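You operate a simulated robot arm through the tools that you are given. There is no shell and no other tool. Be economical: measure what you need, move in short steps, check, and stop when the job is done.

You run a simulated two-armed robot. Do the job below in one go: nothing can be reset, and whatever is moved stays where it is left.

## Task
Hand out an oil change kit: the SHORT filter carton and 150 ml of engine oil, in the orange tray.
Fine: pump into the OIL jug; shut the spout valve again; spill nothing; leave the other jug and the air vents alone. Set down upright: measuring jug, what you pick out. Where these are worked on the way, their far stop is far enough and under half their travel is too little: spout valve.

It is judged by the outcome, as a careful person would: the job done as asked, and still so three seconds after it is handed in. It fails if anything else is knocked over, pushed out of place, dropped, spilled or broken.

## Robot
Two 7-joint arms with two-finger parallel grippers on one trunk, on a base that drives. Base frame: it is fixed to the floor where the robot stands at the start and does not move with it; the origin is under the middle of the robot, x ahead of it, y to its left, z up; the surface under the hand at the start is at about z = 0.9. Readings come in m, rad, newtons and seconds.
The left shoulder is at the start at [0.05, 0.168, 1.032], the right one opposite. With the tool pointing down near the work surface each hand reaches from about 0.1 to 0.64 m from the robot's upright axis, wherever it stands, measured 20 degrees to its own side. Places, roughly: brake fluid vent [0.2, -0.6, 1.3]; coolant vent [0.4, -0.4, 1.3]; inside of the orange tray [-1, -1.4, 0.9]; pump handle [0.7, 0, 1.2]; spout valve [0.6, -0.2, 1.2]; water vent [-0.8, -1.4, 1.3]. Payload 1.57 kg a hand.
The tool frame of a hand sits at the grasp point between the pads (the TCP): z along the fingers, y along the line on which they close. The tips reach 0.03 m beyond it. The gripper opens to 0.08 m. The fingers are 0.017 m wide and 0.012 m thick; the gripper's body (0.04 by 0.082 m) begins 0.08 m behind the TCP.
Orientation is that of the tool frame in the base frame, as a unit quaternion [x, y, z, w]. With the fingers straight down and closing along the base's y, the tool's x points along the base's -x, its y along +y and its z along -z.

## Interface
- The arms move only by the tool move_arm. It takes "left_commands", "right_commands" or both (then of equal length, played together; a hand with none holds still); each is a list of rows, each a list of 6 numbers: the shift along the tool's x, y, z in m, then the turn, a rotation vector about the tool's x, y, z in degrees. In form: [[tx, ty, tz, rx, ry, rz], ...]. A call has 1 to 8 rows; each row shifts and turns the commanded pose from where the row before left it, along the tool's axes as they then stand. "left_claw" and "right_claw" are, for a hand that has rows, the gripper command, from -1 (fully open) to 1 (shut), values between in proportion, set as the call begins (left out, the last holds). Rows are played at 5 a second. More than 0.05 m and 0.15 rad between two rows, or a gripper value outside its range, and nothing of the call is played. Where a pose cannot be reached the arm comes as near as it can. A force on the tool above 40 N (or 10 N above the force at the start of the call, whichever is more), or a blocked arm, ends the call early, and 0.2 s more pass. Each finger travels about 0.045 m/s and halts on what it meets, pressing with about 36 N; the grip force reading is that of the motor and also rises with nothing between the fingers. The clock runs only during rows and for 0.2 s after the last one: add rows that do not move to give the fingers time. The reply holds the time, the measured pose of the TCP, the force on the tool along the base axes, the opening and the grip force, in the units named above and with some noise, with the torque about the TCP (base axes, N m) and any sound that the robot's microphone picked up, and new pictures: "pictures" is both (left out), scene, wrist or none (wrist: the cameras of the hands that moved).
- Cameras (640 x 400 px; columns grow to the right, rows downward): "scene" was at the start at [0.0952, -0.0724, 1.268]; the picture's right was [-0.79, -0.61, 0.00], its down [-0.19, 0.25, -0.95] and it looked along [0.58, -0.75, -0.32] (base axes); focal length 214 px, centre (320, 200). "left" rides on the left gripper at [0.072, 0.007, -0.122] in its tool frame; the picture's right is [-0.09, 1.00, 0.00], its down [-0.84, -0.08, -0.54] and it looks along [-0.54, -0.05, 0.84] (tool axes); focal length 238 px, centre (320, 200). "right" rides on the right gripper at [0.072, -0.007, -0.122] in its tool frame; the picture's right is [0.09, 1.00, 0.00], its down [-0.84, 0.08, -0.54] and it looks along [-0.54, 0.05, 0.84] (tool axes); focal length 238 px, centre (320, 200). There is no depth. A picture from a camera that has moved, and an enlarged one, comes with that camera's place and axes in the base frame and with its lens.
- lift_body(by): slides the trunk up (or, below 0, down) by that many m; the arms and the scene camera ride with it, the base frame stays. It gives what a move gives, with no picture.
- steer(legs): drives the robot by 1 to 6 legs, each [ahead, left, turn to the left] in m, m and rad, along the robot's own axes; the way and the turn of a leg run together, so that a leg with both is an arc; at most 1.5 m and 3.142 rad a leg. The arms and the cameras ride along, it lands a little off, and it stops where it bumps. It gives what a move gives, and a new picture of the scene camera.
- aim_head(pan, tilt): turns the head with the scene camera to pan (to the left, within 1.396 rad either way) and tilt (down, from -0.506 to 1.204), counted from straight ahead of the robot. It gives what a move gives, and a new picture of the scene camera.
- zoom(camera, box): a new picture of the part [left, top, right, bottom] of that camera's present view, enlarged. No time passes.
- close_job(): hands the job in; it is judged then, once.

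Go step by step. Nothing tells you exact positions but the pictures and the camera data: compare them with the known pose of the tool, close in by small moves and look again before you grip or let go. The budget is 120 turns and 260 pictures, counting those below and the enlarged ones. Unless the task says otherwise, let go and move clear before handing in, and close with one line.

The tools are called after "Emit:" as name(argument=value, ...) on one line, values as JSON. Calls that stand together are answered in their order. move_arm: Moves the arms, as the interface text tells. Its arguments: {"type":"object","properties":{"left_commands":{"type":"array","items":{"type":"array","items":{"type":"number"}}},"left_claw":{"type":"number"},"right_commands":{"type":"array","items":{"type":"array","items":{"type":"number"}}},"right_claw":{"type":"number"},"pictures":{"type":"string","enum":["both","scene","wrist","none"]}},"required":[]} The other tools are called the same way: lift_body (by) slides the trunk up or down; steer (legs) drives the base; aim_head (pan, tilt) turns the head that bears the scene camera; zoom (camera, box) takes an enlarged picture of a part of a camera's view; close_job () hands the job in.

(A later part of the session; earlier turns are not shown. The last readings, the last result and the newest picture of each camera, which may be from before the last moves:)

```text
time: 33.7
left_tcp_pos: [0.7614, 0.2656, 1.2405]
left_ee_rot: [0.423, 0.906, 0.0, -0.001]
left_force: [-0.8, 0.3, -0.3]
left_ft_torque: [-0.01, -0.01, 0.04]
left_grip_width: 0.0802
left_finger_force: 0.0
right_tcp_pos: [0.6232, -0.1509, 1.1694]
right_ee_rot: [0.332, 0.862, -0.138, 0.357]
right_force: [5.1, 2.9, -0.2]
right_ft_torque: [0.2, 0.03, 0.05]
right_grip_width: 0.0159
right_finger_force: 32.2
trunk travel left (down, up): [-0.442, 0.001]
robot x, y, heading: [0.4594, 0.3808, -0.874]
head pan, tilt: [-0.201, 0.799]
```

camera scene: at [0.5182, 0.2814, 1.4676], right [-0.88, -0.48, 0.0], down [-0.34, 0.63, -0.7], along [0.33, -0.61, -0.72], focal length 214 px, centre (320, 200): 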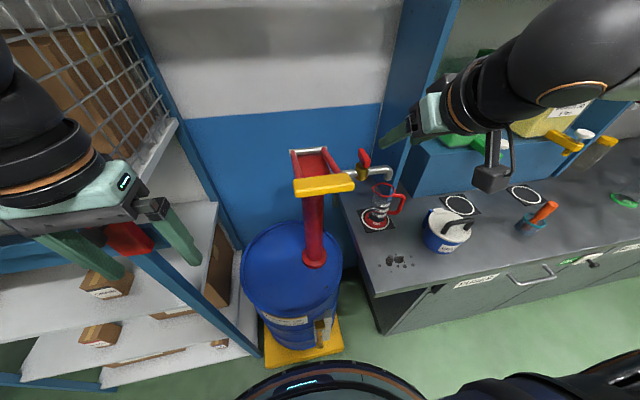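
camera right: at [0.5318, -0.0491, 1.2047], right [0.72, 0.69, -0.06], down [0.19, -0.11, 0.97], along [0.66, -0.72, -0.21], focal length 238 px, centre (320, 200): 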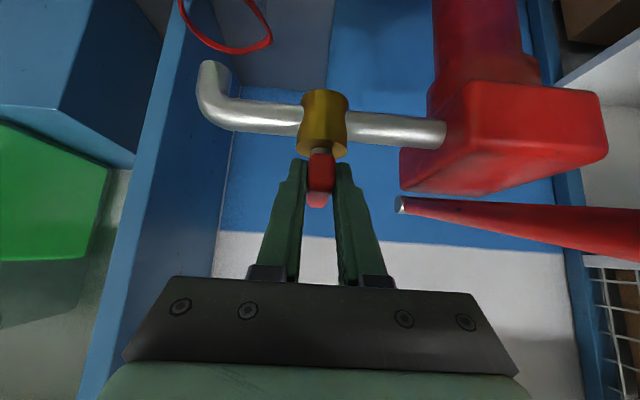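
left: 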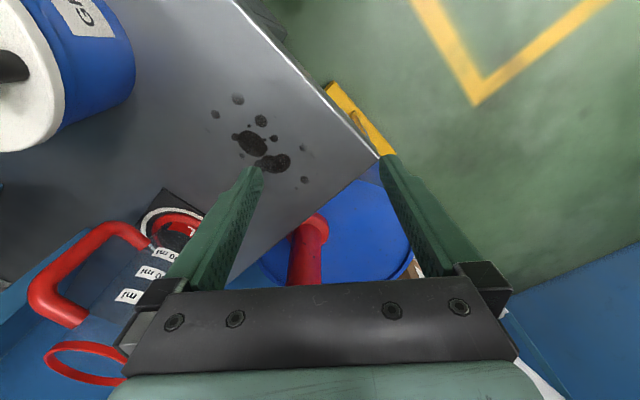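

Low resistance, so it turns this way. I'll continue.

Emit:
move_arm(right_commands=[[0, -0.0032, 0, -5.6, 0, -5.6], [0, -0.0032, 0, -5.6, 0, -5.6], [0, 0, 0, 0, 0, 0]], pictures="wrist")

```text
time: 34.5
left_tcp_pos: [0.7619, 0.2661, 1.2408]
left_ee_rot: [0.424, 0.906, 0.0, 0.0]
left_force: [0.1, -0.6, 0.1]
left_ft_torque: [0.0, 0.02, 0.02]
left_grip_width: 0.0798
left_finger_force: 0.0
right_tcp_pos: [0.6195, -0.1561, 1.1689]
right_ee_rot: [0.21, 0.899, -0.087, 0.374]
right_force: [7.6, 7.1, 3.8]
right_ft_torque: [0.43, 0.45, 0.19]
right_grip_width: 0.0161
right_finger_force: 31.4
trunk travel left (down, up): [-0.442, 0.001]
robot x, y, heading: [0.4547, 0.384, -0.879]
head pan, tilt: [-0.201, 0.799]
camera right: at [0.4944, -0.1013, 1.2047], right [0.38, 0.92, -0.06], down [0.22, -0.02, 0.98], along [0.9, -0.39, -0.21], focal length 238 px, centre (320, 200)
```

right: 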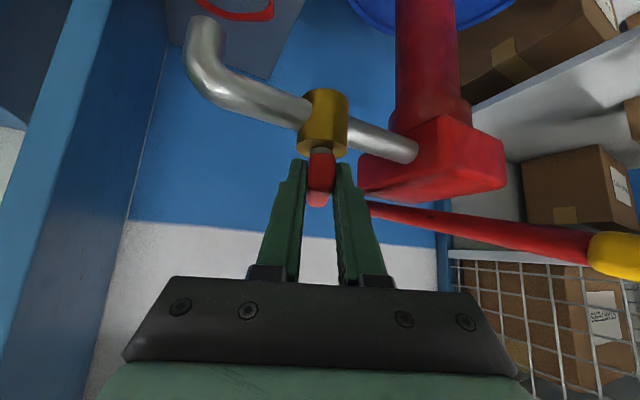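

It is turning with the hand. I'll continue with a smaller radius.

Emit:
move_arm(right_commands=[[0, -0.001, 0, -5.6, 0, -5.6], [0, -0.002, 0, -5.6, 0, -5.6], [0, -0.002, 0, -5.6, 0, -5.6], [0, 0, 0, 0, 0, 0]], pictures="both")

```text
time: 35.5
left_tcp_pos: [0.7608, 0.2646, 1.2408]
left_ee_rot: [0.423, 0.906, 0.0, -0.001]
left_force: [0.0, -0.3, -0.5]
left_ft_torque: [0.02, 0.01, 0.01]
left_grip_width: 0.0801
left_finger_force: 0.0
right_tcp_pos: [0.6185, -0.1615, 1.1704]
right_ee_rot: [0.022, 0.924, -0.008, 0.383]
right_force: [6.5, -1.2, 5.3]
right_ft_torque: [0.0, 0.7, -0.02]
right_grip_width: 0.0161
right_finger_force: 31.7
trunk travel left (down, up): [-0.442, 0.001]
robot x, y, heading: [0.4555, 0.3779, -0.869]
head pan, tilt: [-0.201, 0.799]
camera scene: at [0.5192, 0.2816, 1.4676], right [-0.88, -0.48, 0.0], down [-0.34, 0.63, -0.7], along [0.33, -0.61, -0.72], focal length 214 px, centre (320, 200)
camera right: at [0.4811, -0.1631, 1.2049], right [-0.02, 1.0, -0.06], down [0.21, 0.07, 0.98], along [0.98, 0.0, -0.21], focal length 238 px, centre (320, 200)
```

scene: 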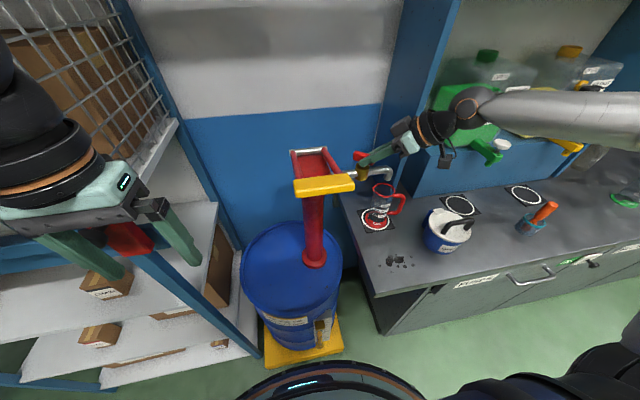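
right: 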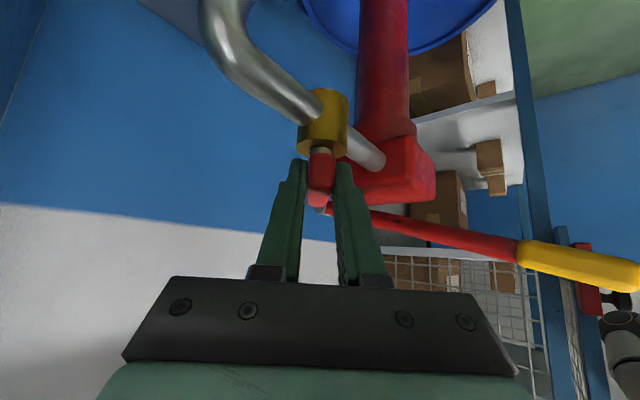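

48° turned so far. I'll go on another ~24°, watching the panel clearance.

Emit:
move_arm(right_commands=[[0, -0.003, 0, -5.6, 0, -5.6], [0, -0.003, 0, -5.6, 0, -5.6], [0, -0.003, 0, -5.6, 0, -5.6], [0, 0, 0, 0, 0, 0]], pictures="both")

Emit:
zoom(camera="scene", box=[320, 100, 480, 200])

```text
time: 36.5
left_tcp_pos: [0.7619, 0.2649, 1.2404]
left_ee_rot: [0.424, 0.906, -0.001, 0.0]
left_force: [0.0, -0.1, -0.3]
left_ft_torque: [-0.05, 0.04, 0.01]
left_grip_width: 0.0802
left_finger_force: 0.1
right_tcp_pos: [0.6198, -0.1699, 1.1701]
right_ee_rot: [-0.171, 0.908, 0.072, 0.376]
right_force: [8.8, 3.0, 0.1]
right_ft_torque: [0.14, -0.58, -0.01]
right_grip_width: 0.0156
right_finger_force: 31.5
trunk travel left (down, up): [-0.442, 0.001]
robot x, y, heading: [0.4573, 0.3795, -0.871]
head pan, tilt: [-0.201, 0.799]
camera scene: at [0.5195, 0.282, 1.4676], right [-0.88, -0.48, 0.0], down [-0.34, 0.63, -0.7], along [0.33, -0.61, -0.72], focal length 214 px, centre (320, 200)
camera right: at [0.4944, -0.2262, 1.2051], right [-0.42, 0.9, -0.06], down [0.17, 0.15, 0.98], along [0.89, 0.4, -0.21], focal length 238 px, centre (320, 200)
```

scene: 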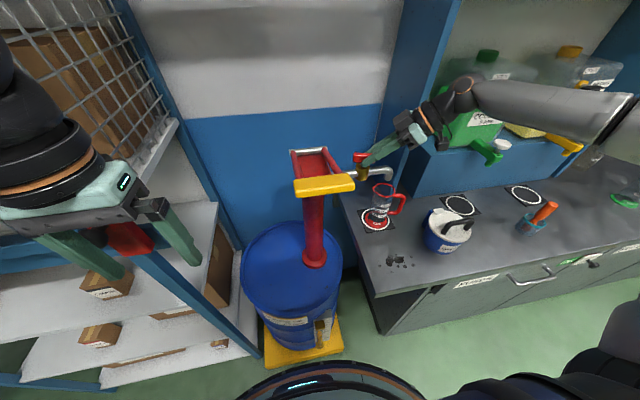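
right: 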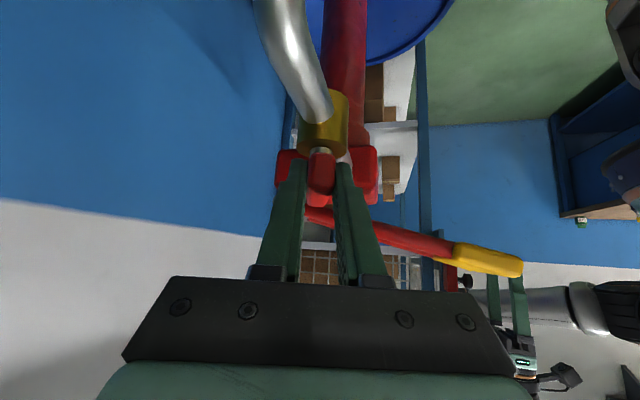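

```text
4.00 times, centred on (400, 150) of scene
camera zoom: at [0.5195, 0.282, 1.4676], right [-0.88, -0.48, 0.0], down [-0.34, 0.63, -0.7], along [0.33, -0.61, -0.72], focal length 858 px, centre (0, 400)
```

zoom: 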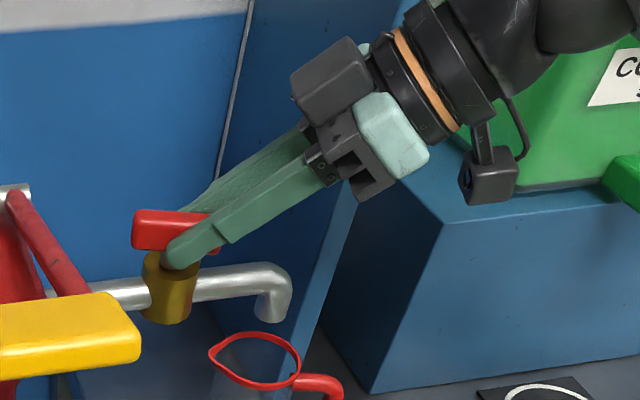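

About 72° turned. Two more small steps toward the stop.

Emit:
move_arm(right_commands=[[-0.002, -0.003, 0.002, -5.6, 0, -5.6], [-0.001, -0.003, 0.001, -5.6, 0, -5.6], [0, 0, 0, 0, 0, 0]], pictures="none")

Emit:
zoom(camera="scene", box=[320, 100, 480, 200])

```text
time: 37.3
left_tcp_pos: [0.7593, 0.2663, 1.2418]
left_ee_rot: [0.423, 0.906, -0.001, 0.0]
left_force: [-0.1, -0.6, -0.4]
left_ft_torque: [0.02, 0.01, 0.0]
left_grip_width: 0.0801
left_finger_force: 0.0
right_tcp_pos: [0.6224, -0.1747, 1.17]
right_ee_rot: [-0.294, 0.877, 0.12, 0.362]
right_force: [-9.2, 1.8, 5.1]
right_ft_torque: [-0.09, 0.65, 0.19]
right_grip_width: 0.0157
right_finger_force: 31.7
trunk travel left (down, up): [-0.442, 0.001]
robot x, y, heading: [0.4563, 0.3757, -0.87]
head pan, tilt: [-0.201, 0.799]
```

```text
4.00 times, centred on (400, 150) of scene
camera zoom: at [0.5165, 0.2821, 1.4678], right [-0.88, -0.48, 0.0], down [-0.34, 0.63, -0.7], along [0.33, -0.61, -0.72], focal length 858 px, centre (0, 400)
```

zoom: 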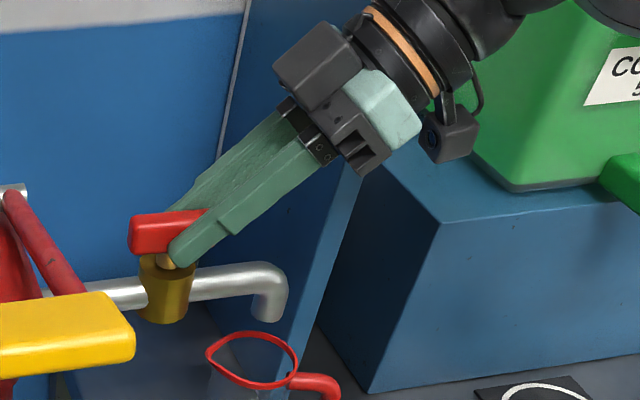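

The valve is now practically fully open (~88°). I'll leave the right hand holding it, and turn the left hand so its fingers close fore-and-aft for the crossbar.

Emit:
move_arm(left_commands=[[0, 0, -0.03, 0, 0, 8.5], [0, 0, 0, 0, 0, 8.5], [0, 0, 0, 0, 0, 8.5], [0, 0, 0, 0, 0, 8.5], [0, 0, 0, 0, 0, 8.5], [0, 0, 0, 0, 0, 8.5], [0, 0, 0, 0, 0, 8.5], [0, 0, 0, 0, 0, 8.5]], pictures="none")

Emit:
move_arm(left_commands=[[0, 0, 0, 0, 0, 8.5], [0, 0, 0, 0, 0, 8.5], [0, 0, 0, 0, 0, 5], [0, 0, 0, 0, 0, 0]], pictures="both")

```text
time: 39.1
left_tcp_pos: [0.7579, 0.2654, 1.2705]
left_ee_rot: [0.859, 0.512, 0.0, 0.001]
left_force: [0.1, -0.3, 0.1]
left_ft_torque: [-0.01, 0.03, -0.01]
left_grip_width: 0.08
left_finger_force: 0.1
right_tcp_pos: [0.6212, -0.1747, 1.1697]
right_ee_rot: [-0.294, 0.876, 0.122, 0.364]
right_force: [-15.5, 0.4, 1.3]
right_ft_torque: [-0.35, 0.88, 0.3]
right_grip_width: 0.0161
right_finger_force: 31.7
trunk travel left (down, up): [-0.442, 0.001]
robot x, y, heading: [0.4562, 0.3792, -0.878]
head pan, tilt: [-0.201, 0.799]
```

```text
time: 40.1
left_tcp_pos: [0.7359, 0.2696, 1.2666]
left_ee_rot: [0.94, 0.341, 0.0, 0.001]
left_force: [0.5, 0.2, 0.6]
left_ft_torque: [0.01, 0.01, -0.01]
left_grip_width: 0.0798
left_finger_force: 0.0
left hand out of reach, approached as far as the arm can: row 2, 3
right_tcp_pos: [0.6217, -0.1743, 1.1697]
right_ee_rot: [-0.294, 0.875, 0.122, 0.364]
right_force: [-15.8, 1.4, -1.2]
right_ft_torque: [-0.19, 0.53, 0.2]
right_grip_width: 0.0158
right_finger_force: 31.0
trunk travel left (down, up): [-0.442, 0.001]
robot x, y, heading: [0.4561, 0.3835, -0.876]
head pan, tilt: [-0.201, 0.799]
camera scene: at [0.5155, 0.2815, 1.4678], right [-0.88, -0.48, 0.0], down [-0.34, 0.63, -0.7], along [0.33, -0.61, -0.72], focal length 214 px, centre (320, 200)
camera left: at [0.7966, 0.311, 1.3878], right [0.57, -0.82, 0.0], down [-0.69, -0.48, 0.54], along [-0.44, -0.31, -0.84], focal length 238 px, centre (320, 200)
```

scene: 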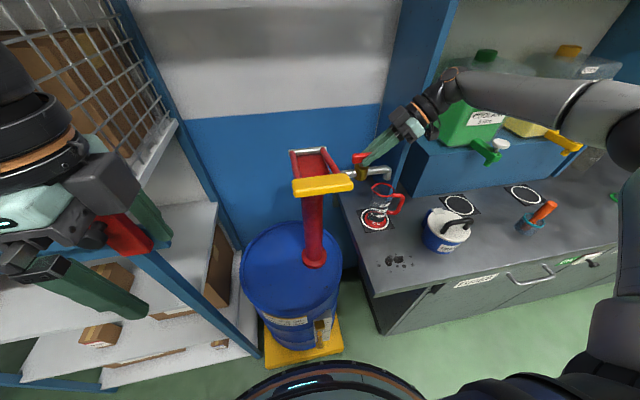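
left: 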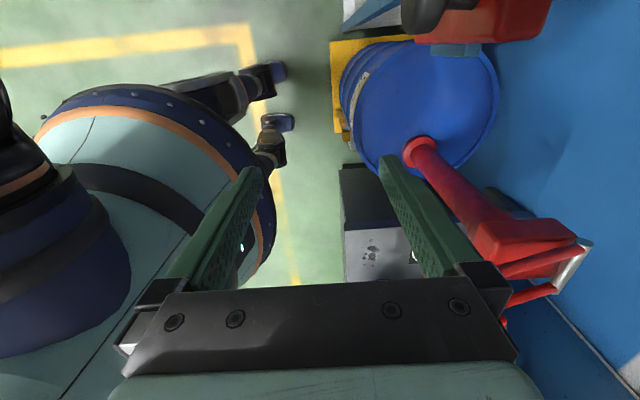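

The left hand now closes fore-and-aft. I'll move it above the crossbar.

Emit:
move_arm(left_commands=[[-0.03, 0, 0, 0, 0, 0], [-0.03, 0, 0, 0, 0, 0], [-0.033, 0.03, 0, 0, 0, 0], [-0.033, 0.03, 0, 0, 0, 0], [-0.033, 0.03, 0, 0, 0, 0], [-0.03, 0.03, 0, 0, 0, 0], [0, 0.02, 0, 0, 0, 0], [0, 0, 0, 0, 0, 0]], pictures="both")

```text
time: 40.7
left_tcp_pos: [0.7046, 0.2511, 1.2697]
left_ee_rot: [0.932, 0.361, -0.003, 0.008]
left_force: [-0.7, 0.4, -0.9]
left_ft_torque: [0.04, 0.0, -0.01]
left_grip_width: 0.0802
left_finger_force: 0.0
right_tcp_pos: [0.6287, -0.1686, 1.1775]
right_ee_rot: [-0.293, 0.877, 0.107, 0.365]
right_force: [-6.9, 10.1, 7.4]
right_ft_torque: [1.36, -0.29, 0.19]
right_grip_width: 0.0161
right_finger_force: 31.8
trunk travel left (down, up): [-0.442, 0.001]
robot x, y, heading: [0.4578, 0.3844, -0.867]
head pan, tilt: [-0.201, 0.799]
stopped in row 2 (right hand): the force on the tool passed its limit at 55 N (the readings are from after the stop); the commanded pose is now the measured one
camera scene: at [0.5149, 0.2959, 1.4688], right [-0.87, -0.49, 0.0], down [-0.35, 0.62, -0.7], along [0.34, -0.62, -0.71], focal length 214 px, centre (320, 200)
camera left: at [0.7626, 0.2972, 1.3907], right [0.6, -0.8, 0.01], down [-0.67, -0.5, 0.55], along [-0.43, -0.34, -0.83], focal length 238 px, centre (320, 200)
```

scene: 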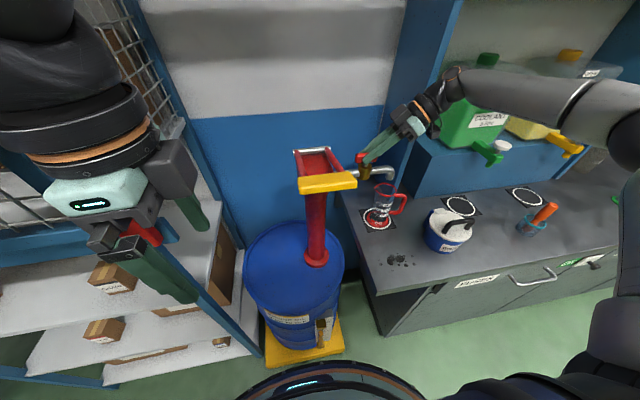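
left: 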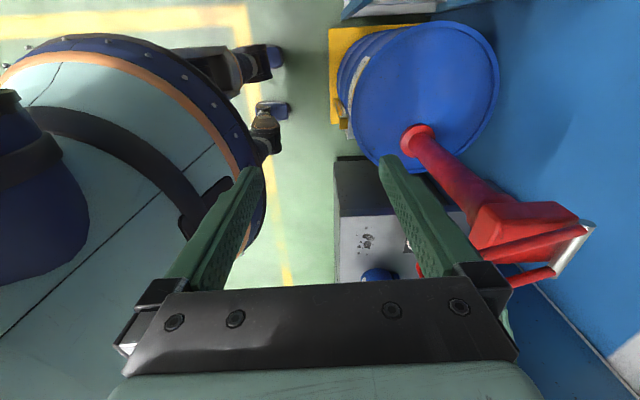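

A jolt moved the body slightly while the right hand held the valve. I'll release the valve and back the right hand off before going on with the left.

Emit:
move_arm(right_commands=[[0, 0, 0, 0, 0, 0], [0, 0, 0, 0, 0, 0], [0, 0, 0, 0, 0, 0]], right_claw=-0.4, pictures="none")

Emit:
move_arm(right_commands=[[0, 0, -0.03, 0, 0, 0], [0, 0, -0.04, 0, 0, 0], [0, 0, -0.04, 0, 0, 0], [0, 0, 0, 0, 0, 0]], pictures="scene")

Emit:
zoom(camera="scene", box=[280, 130, 440, 230])

Emit:
aim_head(pan=0.9, tilt=0.5)

```text
time: 41.5
left_tcp_pos: [0.703, 0.2526, 1.2696]
left_ee_rot: [0.934, 0.358, -0.002, 0.01]
left_force: [-0.5, 0.9, 0.0]
left_ft_torque: [-0.01, 0.01, -0.02]
left_grip_width: 0.0801
left_finger_force: 0.0
right_tcp_pos: [0.6264, -0.1712, 1.1771]
right_ee_rot: [-0.291, 0.879, 0.102, 0.364]
right_force: [0.3, -0.4, -1.1]
right_ft_torque: [-0.01, 0.02, 0.02]
right_grip_width: 0.0561
right_finger_force: 0.1
trunk travel left (down, up): [-0.442, 0.001]
robot x, y, heading: [0.4552, 0.3848, -0.867]
head pan, tilt: [-0.201, 0.799]
```

```text
time: 42.5
left_tcp_pos: [0.7033, 0.2516, 1.2702]
left_ee_rot: [0.934, 0.358, -0.003, 0.01]
left_force: [0.1, 0.1, 0.0]
left_ft_torque: [-0.02, -0.01, 0.02]
left_grip_width: 0.0802
left_finger_force: 0.1
right_tcp_pos: [0.5637, -0.2175, 1.2588]
right_ee_rot: [-0.292, 0.879, 0.101, 0.363]
right_force: [-0.4, -0.1, 0.4]
right_ft_torque: [0.0, -0.02, 0.02]
right_grip_width: 0.0559
right_finger_force: 0.0
trunk travel left (down, up): [-0.442, 0.001]
robot x, y, heading: [0.4566, 0.3825, -0.866]
head pan, tilt: [-0.201, 0.799]
camera scene: at [0.5147, 0.2976, 1.469], right [-0.88, -0.48, 0.0], down [-0.34, 0.62, -0.71], along [0.34, -0.62, -0.71], focal length 214 px, centre (320, 200)
```

scene: 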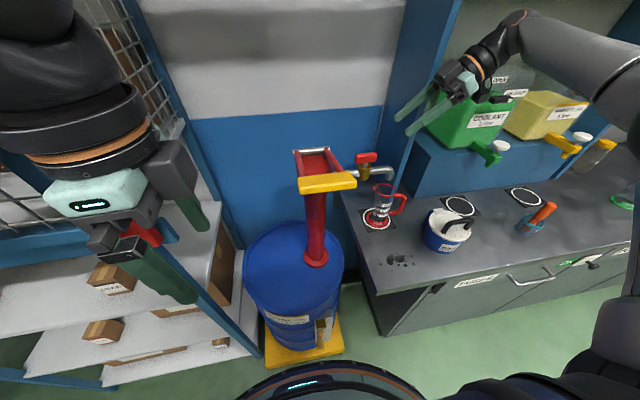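

```text
4.00 times, centred on (360, 180) of scene
camera zoom: at [0.5147, 0.2976, 1.469], right [-0.88, -0.48, 0.0], down [-0.34, 0.62, -0.71], along [0.34, -0.62, -0.71], focal length 858 px, centre (160, 280)
```

zoom: 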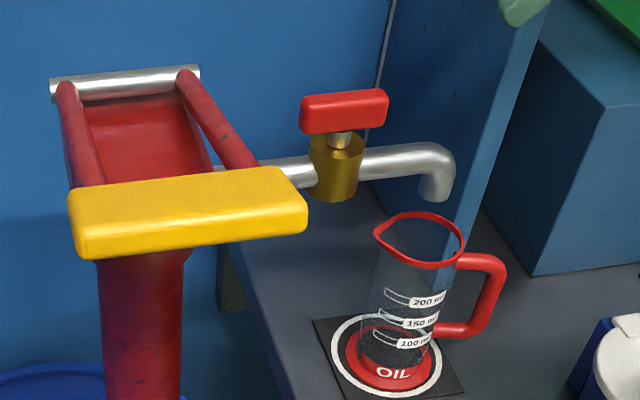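

```text
time: 43.8
left_tcp_pos: [0.7033, 0.2526, 1.2696]
left_ee_rot: [0.934, 0.358, -0.002, 0.009]
left_force: [-0.4, -0.3, -0.3]
left_ft_torque: [-0.02, 0.02, 0.02]
left_grip_width: 0.0805
left_finger_force: 0.0
right_tcp_pos: [0.5644, -0.2166, 1.2588]
right_ee_rot: [-0.291, 0.879, 0.101, 0.364]
right_force: [0.2, 0.2, -0.6]
right_ft_torque: [0.01, 0.04, -0.04]
right_grip_width: 0.0564
right_finger_force: 0.1
trunk travel left (down, up): [-0.442, 0.001]
robot x, y, heading: [0.4549, 0.3829, -0.869]
head pan, tilt: [0.901, 0.499]
camera scene: at [0.5663, 0.3714, 1.4943], right [0.03, -1.0, 0.01], down [-0.48, -0.03, -0.88], along [0.88, 0.02, -0.48], focal length 214 px, centre (320, 200)
```

scene: 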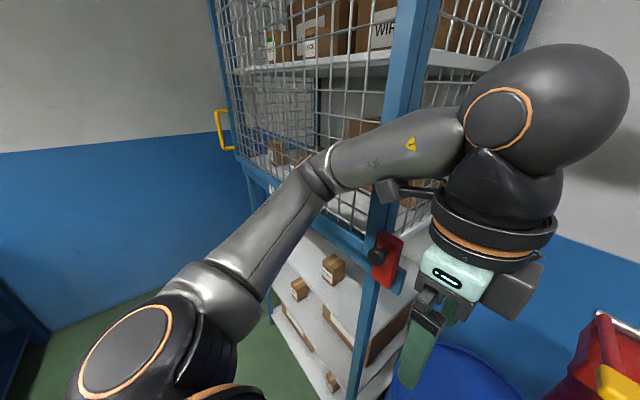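

The valve is fully open and the jug is untouched. The left forearm is crowding the cage, so I'll pull the right hand back and drive right again to give the left arm room for pumping.

Emit:
move_arm(right_commands=[[0, 0.04, 0, 0, 0, 0], [0, 0.04, 0, 0, 0, 0], [0, 0.04, 0, 0, 0, 0], [0, 0.04, 0, 0, 0, 0], [0, 0.04, 0, 0, 0, 0]], pictures="none")

Emit:
steer(legs=[[0, -0.14, 0]])

```text
time: 45.0
left_tcp_pos: [0.7018, 0.2518, 1.27]
left_ee_rot: [0.933, 0.358, -0.002, 0.01]
left_force: [0.5, -0.2, -0.6]
left_ft_torque: [0.02, 0.01, 0.02]
left_grip_width: 0.0801
left_finger_force: 0.0
right_tcp_pos: [0.4452, -0.0515, 1.2491]
right_ee_rot: [-0.29, 0.879, 0.102, 0.364]
right_force: [-0.6, -0.2, -0.2]
right_ft_torque: [0.0, -0.01, -0.03]
right_grip_width: 0.0559
right_finger_force: 0.1
trunk travel left (down, up): [-0.442, 0.001]
robot x, y, heading: [0.4532, 0.3784, -0.863]
head pan, tilt: [0.901, 0.499]
```

```text
time: 46.2
left_tcp_pos: [0.6658, 0.2183, 1.2696]
left_ee_rot: [0.931, 0.365, -0.005, 0.008]
left_force: [0.2, -0.2, -0.2]
left_ft_torque: [0.0, -0.03, 0.03]
left_grip_width: 0.0797
left_finger_force: 0.0
right_tcp_pos: [0.407, -0.0864, 1.2469]
right_ee_rot: [-0.293, 0.878, 0.105, 0.363]
right_force: [-0.6, 0.2, 0.3]
right_ft_torque: [-0.02, 0.06, -0.03]
right_grip_width: 0.0562
right_finger_force: 0.0
trunk travel left (down, up): [-0.442, 0.001]
robot x, y, heading: [0.416, 0.3524, -0.864]
head pan, tilt: [0.901, 0.499]
stopped in leg 1: the robot was blocked; the commanded pose is now the measured one
camera scene: at [0.5268, 0.3352, 1.4942], right [0.04, -1.0, 0.01], down [-0.48, -0.03, -0.88], along [0.88, 0.03, -0.48], focal length 214 px, centre (320, 200)
```

scene: 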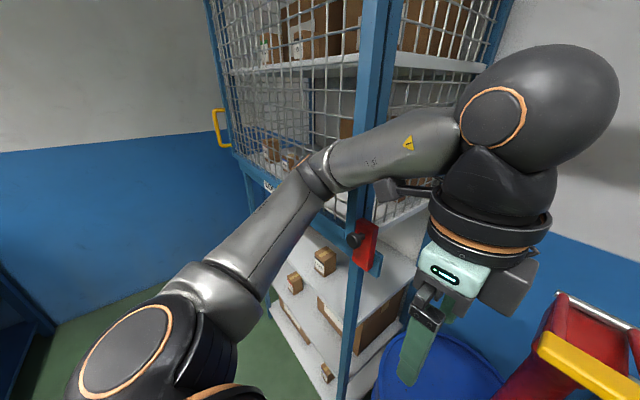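

The drive was blocked, so I'll look for what is touching.

Emit:
aim_head(pan=-0.7, tilt=0.9)

Emit:
zoom(camera="left", box=[0, 0, 640, 400])

Emit:
zoom(camera="right", box=[0, 0, 640, 400])

```text
time: 47.9
left_tcp_pos: [0.6668, 0.2186, 1.2697]
left_ee_rot: [0.931, 0.364, -0.005, 0.009]
left_force: [0.0, 0.1, 0.4]
left_ft_torque: [0.02, 0.02, -0.02]
left_grip_width: 0.0797
left_finger_force: 0.1
right_tcp_pos: [0.4083, -0.0863, 1.2485]
right_ee_rot: [-0.292, 0.879, 0.103, 0.362]
right_force: [0.0, -0.1, -0.2]
right_ft_torque: [0.01, 0.01, -0.03]
right_grip_width: 0.0559
right_finger_force: 0.1
trunk travel left (down, up): [-0.442, 0.001]
robot x, y, heading: [0.4155, 0.3552, -0.866]
head pan, tilt: [-0.7, 0.901]
camera scene: at [0.4373, 0.2576, 1.4609], right [-1.0, -0.01, 0.0], down [0.0, 0.78, -0.63], along [0.01, -0.63, -0.78], focal length 214 px, centre (320, 200)
```

scene: 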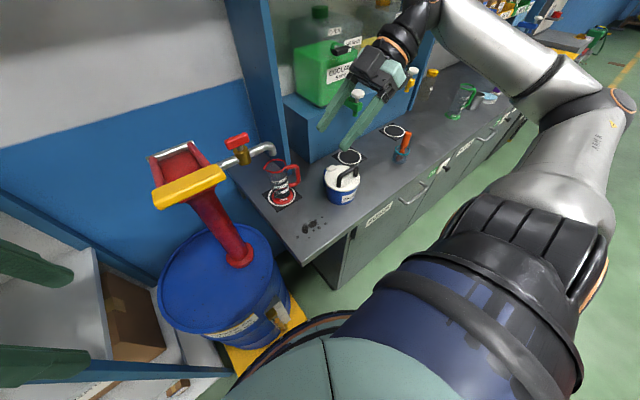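

```text
1.00 times, centred on (320, 200) of left (not enlarged: the box is as wide or as high as the picture)
camera zoom: at [0.7252, 0.2654, 1.391], right [0.61, -0.79, 0.02], down [-0.67, -0.5, 0.55], along [-0.43, -0.35, -0.83], focal length 238 px, centre (320, 200)
```

zoom: 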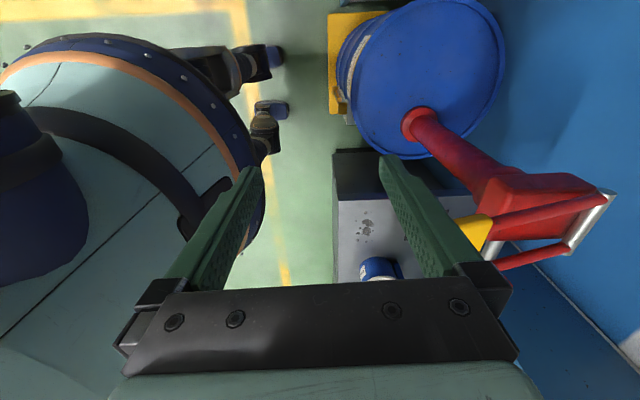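

```text
1.00 times, centred on (320, 200) of right (not enlarged: the box is as wide or as high as the picture)
camera zoom: at [0.3005, -0.1712, 1.2854], right [-0.64, 0.76, -0.1], down [0.11, 0.22, 0.97], along [0.76, 0.61, -0.22], focal length 238 px, centre (320, 200)
```

zoom: 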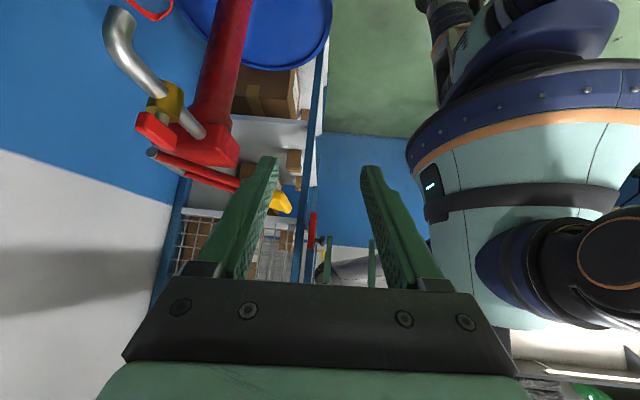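

The left wrist probably crowds the head at this short distance. I'll move the left hand forward, away from the head.

Emit:
move_arm(left_commands=[[0.01, 0.04, 0, 0, 0, 0], [0.01, 0.04, 0, 0, 0, 0], [0, 0.04, 0, 0, 0, 0], [0, 0, 0, 0, 0, 0]], pictures="none")

Emit:
aim_head(pan=0.1, tilt=0.7)

```text
time: 48.9
left_tcp_pos: [0.6874, 0.1881, 1.2607]
left_ee_rot: [0.929, 0.369, -0.004, 0.014]
left_force: [-0.1, 0.4, 0.1]
left_ft_torque: [0.03, 0.05, -0.02]
left_grip_width: 0.0801
left_finger_force: 0.1
left hand out of reach, approached as far as the arm can: row 1, 2, 3
right_tcp_pos: [0.4076, -0.0822, 1.249]
right_ee_rot: [-0.293, 0.878, 0.102, 0.364]
right_force: [-0.3, 0.2, -0.4]
right_ft_torque: [0.05, 0.01, -0.01]
right_grip_width: 0.0562
right_finger_force: 0.1
trunk travel left (down, up): [-0.442, 0.001]
robot x, y, heading: [0.4155, 0.3521, -0.863]
head pan, tilt: [-0.7, 0.901]
```

```text
time: 50.0
left_tcp_pos: [0.6857, 0.1891, 1.2597]
left_ee_rot: [0.93, 0.368, -0.004, 0.014]
left_force: [-0.3, 0.1, -0.3]
left_ft_torque: [0.0, 0.02, -0.02]
left_grip_width: 0.0798
left_finger_force: 0.0
right_tcp_pos: [0.4079, -0.0826, 1.2505]
right_ee_rot: [-0.293, 0.879, 0.102, 0.363]
right_force: [-0.3, 0.5, 0.5]
right_ft_torque: [0.03, -0.01, -0.02]
right_grip_width: 0.0563
right_finger_force: 0.2
trunk travel left (down, up): [-0.442, 0.001]
robot x, y, heading: [0.4163, 0.3477, -0.865]
head pan, tilt: [0.099, 0.7]
camera scene: at [0.4977, 0.2789, 1.4772], right [-0.69, -0.72, 0.01], down [-0.46, 0.44, -0.77], along [0.55, -0.54, -0.64], focal length 214 px, centre (320, 200)
```

scene: 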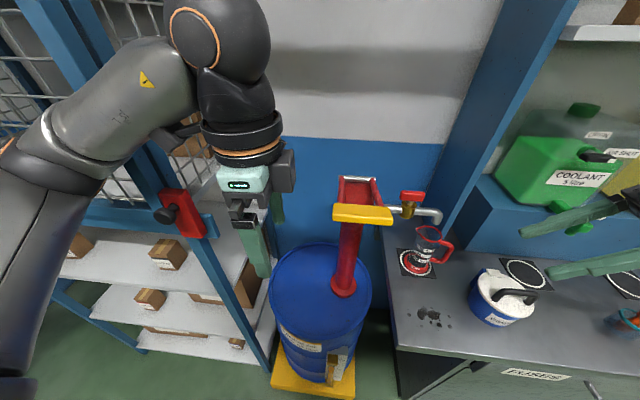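

This wrist orientation is at its limit. The right hand reached the valve well, so I'll pump with it too, pushing the bar down from above and lifting from below if needed. First I'll unwind the left hand and tuck it away.

Emit:
move_arm(left_commands=[[0.03, 0, 0, 0, 0, 0], [0.03, 0, 0, 0, 0, -8.5], [0, 0, 0, 0, 0, -8.5], [0, 0, 0, 0, 0, -8.5], [0, 0, 0, 0, 0, -8.5], [0, 0, 0, 0, 0, -8.5], [0, 0, 0, 0, 0, -8.5], [0, 0, 0, 0, 0, -8.5]], pictures="none")

Emit:
move_arm(left_commands=[[0, 0, 0, 0, 0, -8.5], [0, 0, 0, 0, 0, -8.5], [0, 0, 0, 0, 0, -8.5], [0, 0, 0, 0, 0, -4], [0, 0, 0, 0, 0, 0]], pictures="scene")

```text
time: 51.9
left_tcp_pos: [0.7189, 0.2188, 1.2526]
left_ee_rot: [0.628, 0.778, -0.004, 0.002]
left_force: [0.5, -1.1, 0.1]
left_ft_torque: [-0.01, -0.01, 0.0]
left_grip_width: 0.0798
left_finger_force: 0.1
left hand out of reach, approached as far as the arm can: row 1
right_tcp_pos: [0.4099, -0.0949, 1.2442]
right_ee_rot: [-0.29, 0.879, 0.108, 0.364]
right_force: [0.0, -0.5, -0.3]
right_ft_torque: [0.01, 0.02, -0.02]
right_grip_width: 0.0563
right_finger_force: 0.1
trunk travel left (down, up): [-0.442, 0.001]
robot x, y, heading: [0.4169, 0.3502, -0.868]
head pan, tilt: [0.099, 0.7]
```

```text
time: 53.0
left_tcp_pos: [0.7208, 0.2183, 1.2508]
left_ee_rot: [0.41, 0.912, -0.004, 0.001]
left_force: [-0.7, 0.1, 0.2]
left_ft_torque: [0.01, 0.01, 0.0]
left_grip_width: 0.0801
left_finger_force: 0.1
right_tcp_pos: [0.41, -0.0961, 1.2446]
right_ee_rot: [-0.29, 0.879, 0.108, 0.364]
right_force: [-0.1, 0.2, 0.2]
right_ft_torque: [0.03, -0.01, 0.0]
right_grip_width: 0.0562
right_finger_force: 0.0
trunk travel left (down, up): [-0.442, 0.001]
robot x, y, heading: [0.416, 0.3457, -0.868]
head pan, tilt: [0.099, 0.7]
camera scene: at [0.5016, 0.2627, 1.4759], right [-0.69, -0.72, 0.0], down [-0.47, 0.45, -0.76], along [0.55, -0.53, -0.64], focal length 214 px, centre (320, 200)
```

scene: 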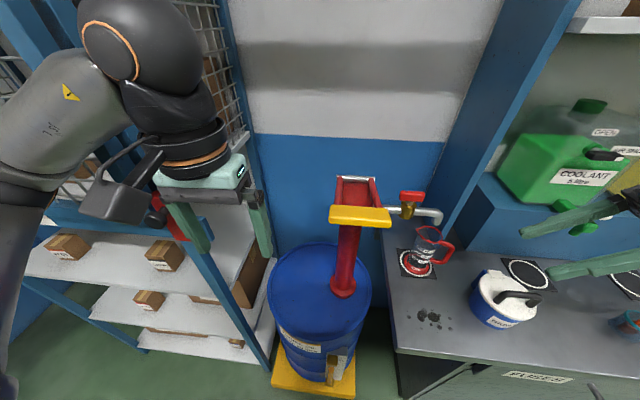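

The body has relaxed again. I'll rotate the right hand back to face forward, close its fingers, and shift the base slightly left.

Emit:
move_arm(right_commands=[[0, 0, 0, 5.7, 0, 5.7], [0, 0, 0, 5.7, 0, 5.7], [0, 0, 0, 5.7, 0, 5.7], [0, 0, 0, 5.7, 0, 5.7], [0, 0, 0, 5.7, 0, 5.7], [0, 0, 0, 5.7, 0, 5.7], [0, 0, 0, 5.7, 0, 5.7], [0, 0, 0, 5.7, 0, 5.7]], right_claw=1, pictures="none")

Emit:
move_arm(right_commands=[[0, 0, 0, 5.7, 0, 5.7], [0, 0, 0, 5.7, 0, 5.7], [0, 0, 0, 2.5, 0, 2.5], [0, 0, 0, 0, 0, 0]], pictures="none")

Emit:
steer(legs=[[0, 0.055, 0]])

```text
time: 54.9
left_tcp_pos: [0.72, 0.2193, 1.2509]
left_ee_rot: [0.41, 0.912, -0.004, 0.0]
left_force: [-0.3, -0.5, -0.1]
left_ft_torque: [0.0, 0.02, 0.01]
left_grip_width: 0.08
left_finger_force: 0.1
right_tcp_pos: [0.412, -0.0966, 1.2443]
right_ee_rot: [0.225, 0.893, -0.103, 0.377]
right_force: [-0.2, -0.8, -0.1]
right_ft_torque: [0.02, -0.01, -0.03]
right_grip_width: 0.0
right_finger_force: 21.7
trunk travel left (down, up): [-0.442, 0.001]
robot x, y, heading: [0.4147, 0.3515, -0.868]
head pan, tilt: [0.099, 0.7]
```

```text
time: 55.9
left_tcp_pos: [0.7199, 0.2188, 1.2518]
left_ee_rot: [0.41, 0.912, -0.005, 0.0]
left_force: [0.6, 0.9, -0.3]
left_ft_torque: [-0.02, 0.0, 0.01]
left_grip_width: 0.0804
left_finger_force: 0.1
right_tcp_pos: [0.4142, -0.1194, 1.2622]
right_ee_rot: [0.374, 0.841, -0.163, 0.355]
right_force: [-0.1, -0.6, -1.0]
right_ft_torque: [0.02, 0.01, 0.02]
right_grip_width: 0.0
right_finger_force: 21.0
right hand out of reach, approached as far as the arm can: row 1, 2, 3
trunk travel left (down, up): [-0.442, 0.001]
robot x, y, heading: [0.4195, 0.3487, -0.866]
head pan, tilt: [0.099, 0.7]
```

```text
time: 57.0
left_tcp_pos: [0.7623, 0.2556, 1.251]
left_ee_rot: [0.411, 0.912, -0.004, 0.001]
left_force: [0.9, -0.6, -0.1]
left_ft_torque: [-0.03, 0.0, 0.0]
left_grip_width: 0.08
left_finger_force: 0.1
right_tcp_pos: [0.4557, -0.0835, 1.2635]
right_ee_rot: [0.373, 0.841, -0.164, 0.355]
right_force: [0.5, 0.5, -0.3]
right_ft_torque: [0.02, 0.02, 0.0]
right_grip_width: 0.0002
right_finger_force: 21.1
trunk travel left (down, up): [-0.442, 0.001]
robot x, y, heading: [0.4595, 0.3872, -0.862]
head pan, tilt: [0.099, 0.7]
camera scene: at [0.5441, 0.299, 1.4759], right [-0.69, -0.72, 0.0], down [-0.47, 0.45, -0.76], along [0.55, -0.53, -0.64], focal length 214 px, centre (320, 200)
```

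scene: 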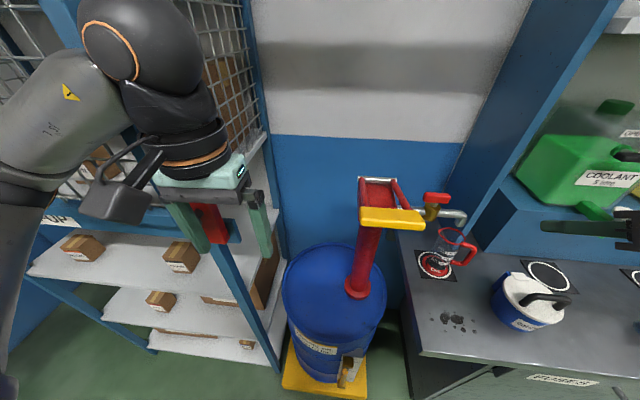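

Next I'll swing the right hand to just above the crossbar.

Emit:
move_arm(right_commands=[[-0.005, 0.04, 0.005, 0, 0, 0], [-0.005, 0.04, 0.005, 0, 0, 0], [-0.005, 0.04, 0.005, 0, 0, 0], [-0.005, 0.04, 0.005, 0, 0, 0], [-0.005, 0.04, 0.005, 0, 0, 0], [0, 0, 0, 0, 0, 0]], pictures="both")

```text
time: 58.4
left_tcp_pos: [0.7604, 0.2551, 1.2519]
left_ee_rot: [0.41, 0.912, -0.005, 0.001]
left_force: [-1.0, 0.4, -0.7]
left_ft_torque: [-0.02, -0.02, 0.0]
left_grip_width: 0.0799
left_finger_force: 0.0
right_tcp_pos: [0.6307, 0.02, 1.2639]
right_ee_rot: [0.373, 0.841, -0.162, 0.357]
right_force: [0.0, -1.1, -0.7]
right_ft_torque: [-0.03, -0.01, 0.02]
right_grip_width: 0.0
right_finger_force: 21.5
right hand out of reach, approached as far as the arm can: row 1
trunk travel left (down, up): [-0.442, 0.001]
robot x, y, heading: [0.459, 0.3884, -0.861]
head pan, tilt: [0.099, 0.7]
camera scene: at [0.5428, 0.2999, 1.4761], right [-0.69, -0.72, 0.0], down [-0.46, 0.44, -0.77], along [0.55, -0.53, -0.64], focal length 214 px, centre (320, 200)
camera right: at [0.5336, 0.1177, 1.2973], right [0.7, 0.71, -0.07], down [0.19, -0.08, 0.98], along [0.69, -0.7, -0.19], focal length 238 px, centre (320, 200)
```

scene: 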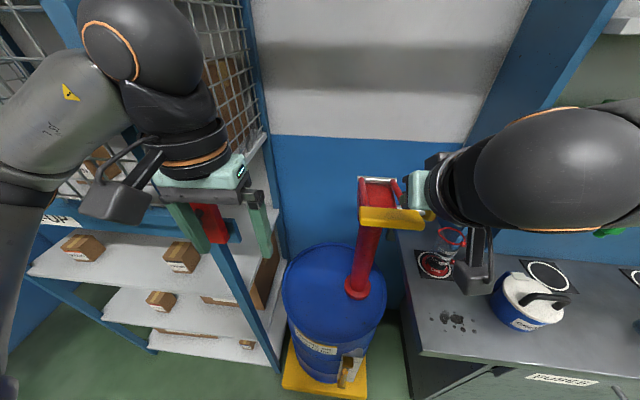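
right: 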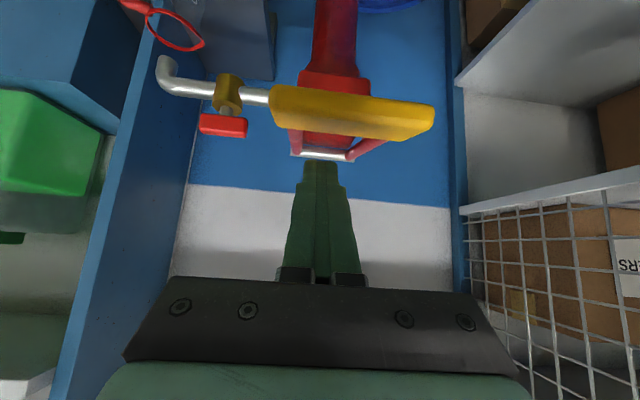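

The fingertip is over the bar. I'll push straight down in small steps and watch the force and the jug.

Emit:
move_arm(right_commands=[[0.0141, 0, 0.0141, 0, 0, 0], [0.0141, 0, 0.0141, 0, 0, 0], [0.0141, 0, 0.0141, 0, 0, 0]], pictures="scene")

Emit:
zoom(camera="scene", box=[340, 160, 500, 300])

```text
time: 59.2
left_tcp_pos: [0.7625, 0.2547, 1.2511]
left_ee_rot: [0.411, 0.912, -0.004, 0.001]
left_force: [-0.5, 0.2, 0.3]
left_ft_torque: [0.01, 0.02, -0.01]
left_grip_width: 0.0799
left_finger_force: 0.0
right_tcp_pos: [0.63, 0.0192, 1.2061]
right_ee_rot: [0.373, 0.841, -0.163, 0.358]
right_force: [-0.5, -0.6, 4.8]
right_ft_torque: [-0.01, -0.06, 0.05]
right_grip_width: 0.0001
right_finger_force: 21.2
trunk travel left (down, up): [-0.442, 0.001]
robot x, y, heading: [0.4611, 0.3879, -0.867]
head pan, tilt: [0.099, 0.7]
camera scene: at [0.5437, 0.2989, 1.4759], right [-0.69, -0.72, 0.0], down [-0.47, 0.45, -0.77], along [0.55, -0.53, -0.64], focal length 214 px, centre (320, 200)
```

scene: 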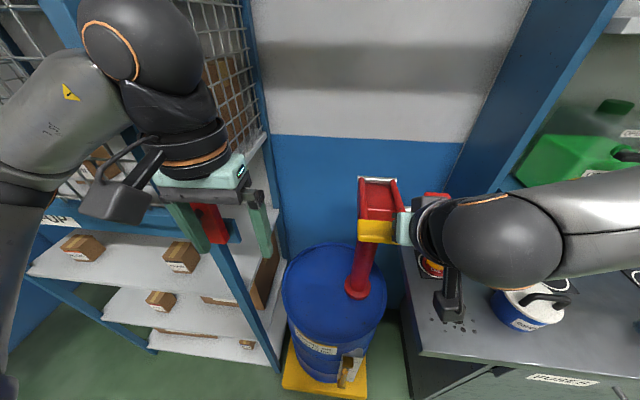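

```text
2.86 times, centred on (420, 230) of scene
camera zoom: at [0.5437, 0.2989, 1.4759], right [-0.69, -0.72, 0.0], down [-0.47, 0.45, -0.77], along [0.55, -0.53, -0.64], focal length 613 px, centre (34, 114)
```

zoom: 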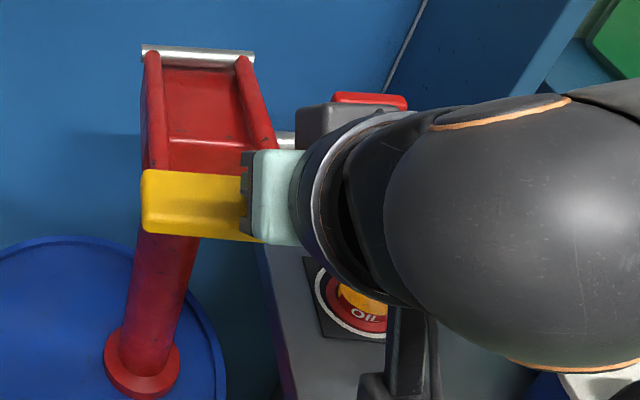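

Oil is flowing already. I'll lift off to see the level and whether the lever springs back.

Emit:
move_arm(right_commands=[[-0.02, 0, -0.02, 0, 0, 0], [-0.02, 0, -0.02, 0, 0, 0], [0, -0.045, 0, 0, 0, 0], [0, -0.045, 0, 0, 0, 0], [0, -0.045, 0, 0, 0, 0], [0, -0.045, 0, 0, 0, 0], [0, -0.03, 0, 0, 0, 0]], pictures="scene")

Emit:
zoom(camera="scene", box=[340, 165, 500, 290])

```text
time: 60.8
left_tcp_pos: [0.7616, 0.255, 1.2512]
left_ee_rot: [0.411, 0.912, -0.005, 0.001]
left_force: [0.7, -0.8, 0.4]
left_ft_torque: [-0.02, -0.03, 0.01]
left_grip_width: 0.0803
left_finger_force: 0.1
right_tcp_pos: [0.4734, -0.1218, 1.2628]
right_ee_rot: [0.373, 0.842, -0.163, 0.355]
right_force: [-0.1, 0.7, -0.2]
right_ft_torque: [0.02, -0.02, -0.01]
right_grip_width: 0.0001
right_finger_force: 21.2
trunk travel left (down, up): [-0.442, 0.001]
robot x, y, heading: [0.4604, 0.3899, -0.865]
head pan, tilt: [0.099, 0.7]
camera scene: at [0.5432, 0.2982, 1.4759], right [-0.69, -0.72, 0.0], down [-0.47, 0.45, -0.76], along [0.55, -0.53, -0.64], focal length 214 px, centre (320, 200)
```

scene: 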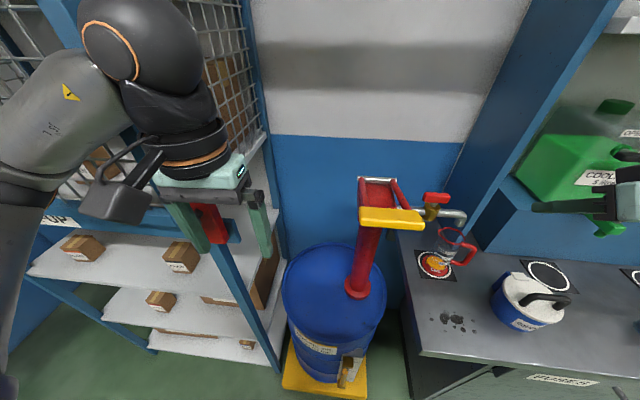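

```text
3.20 times, centred on (420, 228) of scene
camera zoom: at [0.5432, 0.2982, 1.4759], right [-0.69, -0.72, 0.0], down [-0.47, 0.45, -0.76], along [0.55, -0.53, -0.64], focal length 686 px, centre (0, 112)
```

zoom: 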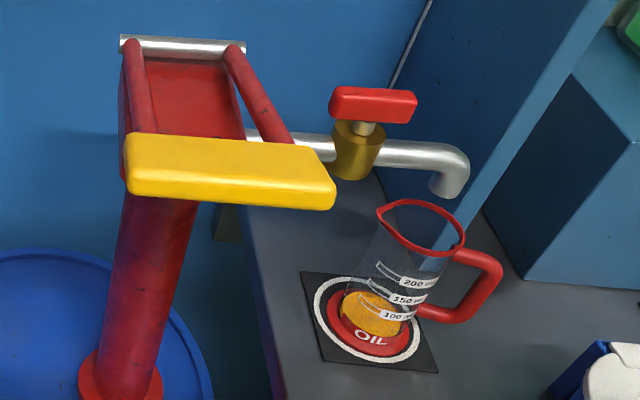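

The lever springs back, so pushing down is enough. I'll check the level closely.

Emit:
zoom(camera="scene", box=[410, 220, 490, 280])

```text
6.67 times, centred on (450, 250) of scene
camera zoom: at [0.5432, 0.2982, 1.4759], right [-0.69, -0.72, 0.0], down [-0.47, 0.45, -0.76], along [0.55, -0.53, -0.64], focal length 1430 px, centre (-547, -133)
```

zoom: 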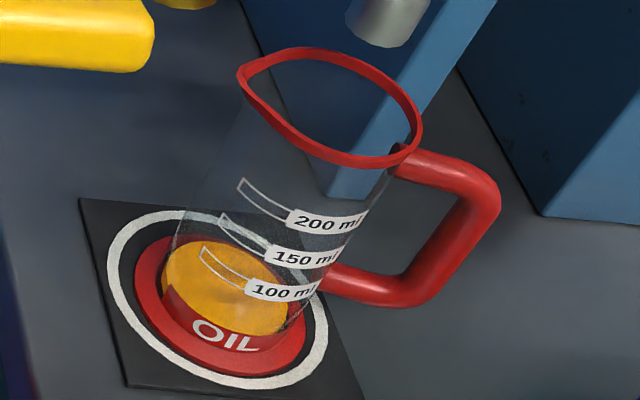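

One ~30 mm push gave about 50 ml. I'll repeat the same push.

Emit:
move_arm(right_commands=[[0, 0.045, 0, 0, 0, 0], [0, 0.045, 0, 0, 0, 0], [0, 0.045, 0, 0, 0, 0], [0, 0.045, 0, 0, 0, 0], [0, 0.03, 0, 0, 0, 0], [0.0141, 0, 0.0141, 0, 0, 0], [0.0141, 0, 0.0141, 0, 0, 0], [0.0123, 0, 0.0123, 0, 0, 0]], pictures="none")

Emit:
move_arm(right_commands=[[-0.02, 0, -0.02, 0, 0, 0], [-0.02, 0, -0.02, 0, 0, 0], [0, -0.045, 0, 0, 0, 0], [0, -0.045, 0, 0, 0, 0], [0, -0.045, 0, 0, 0, 0], [0, -0.045, 0, 0, 0, 0], [0, -0.03, 0, 0, 0, 0]], pictures="none")

Emit:
zoom(camera="scene", box=[410, 220, 490, 280])

```text
time: 62.6
left_tcp_pos: [0.7625, 0.2553, 1.2504]
left_ee_rot: [0.411, 0.912, -0.005, 0.001]
left_force: [0.9, 0.5, 0.4]
left_ft_torque: [-0.02, -0.02, -0.03]
left_grip_width: 0.0798
left_finger_force: 0.1
right_tcp_pos: [0.6305, 0.0195, 1.2029]
right_ee_rot: [0.374, 0.841, -0.163, 0.356]
right_force: [-1.3, -0.3, 4.4]
right_ft_torque: [-0.02, -0.07, -0.01]
right_grip_width: 0.0
right_finger_force: 21.7
trunk travel left (down, up): [-0.442, 0.001]
robot x, y, heading: [0.4562, 0.3892, -0.865]
head pan, tilt: [0.099, 0.7]
```

```text
time: 64.2
left_tcp_pos: [0.7622, 0.2538, 1.2508]
left_ee_rot: [0.41, 0.912, -0.004, -0.001]
left_force: [-0.2, 0.5, 0.3]
left_ft_torque: [-0.01, 0.02, 0.03]
left_grip_width: 0.0799
left_finger_force: 0.1
right_tcp_pos: [0.4723, -0.1209, 1.2619]
right_ee_rot: [0.373, 0.841, -0.163, 0.355]
right_force: [0.0, 0.1, 0.5]
right_ft_torque: [0.01, -0.01, 0.0]
right_grip_width: 0.0003
right_finger_force: 21.4
trunk travel left (down, up): [-0.442, 0.001]
robot x, y, heading: [0.4582, 0.3843, -0.864]
head pan, tilt: [0.099, 0.7]
```

```text
6.67 times, centred on (450, 250) of scene
camera zoom: at [0.5433, 0.2981, 1.4759], right [-0.69, -0.72, 0.0], down [-0.47, 0.45, -0.76], along [0.55, -0.53, -0.64], focal length 1430 px, centre (-547, -133)
```

zoom: 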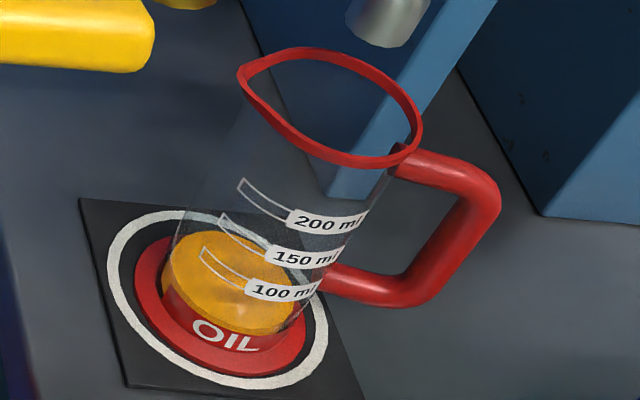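

The level rose a little. I'll lower the right hand so its camera views the jug from the side for a proper reading.

Emit:
move_arm(right_commands=[[0.024, 0, 0.024, 0, 0, 0], [0.024, 0, 0.024, 0, 0, 0], [0.024, 0, 0.024, 0, 0, 0], [0.024, 0, 0.024, 0, 0, 0], [0.024, 0, 0.024, 0, 0, 0], [0, 0, 0, 0, 0, 0]], pictures="wrist")

```text
time: 65.6
left_tcp_pos: [0.7617, 0.2549, 1.2508]
left_ee_rot: [0.411, 0.912, -0.005, 0.0]
left_force: [0.8, 0.5, 0.9]
left_ft_torque: [-0.03, -0.02, -0.02]
left_grip_width: 0.08
left_finger_force: 0.0
right_tcp_pos: [0.4743, -0.1245, 1.0938]
right_ee_rot: [0.374, 0.841, -0.163, 0.355]
right_force: [0.3, 0.3, -0.7]
right_ft_torque: [0.02, -0.01, 0.01]
right_grip_width: 0.0
right_finger_force: 21.1
trunk travel left (down, up): [-0.442, 0.001]
robot x, y, heading: [0.4568, 0.3835, -0.864]
head pan, tilt: [0.099, 0.7]
camera right: at [0.3789, -0.0261, 1.1266], right [0.7, 0.71, -0.08], down [0.19, -0.08, 0.98], along [0.69, -0.7, -0.2], focal length 238 px, centre (320, 200)
```

right: 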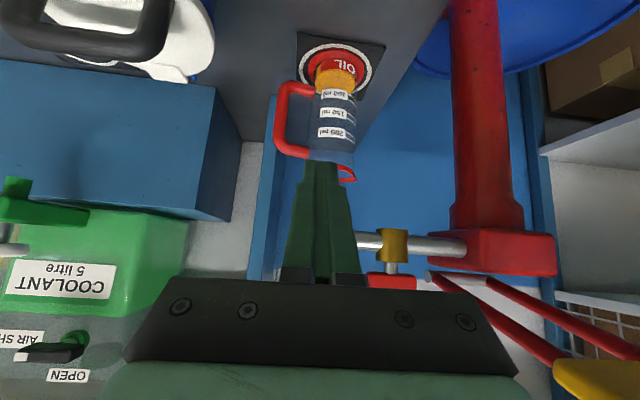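

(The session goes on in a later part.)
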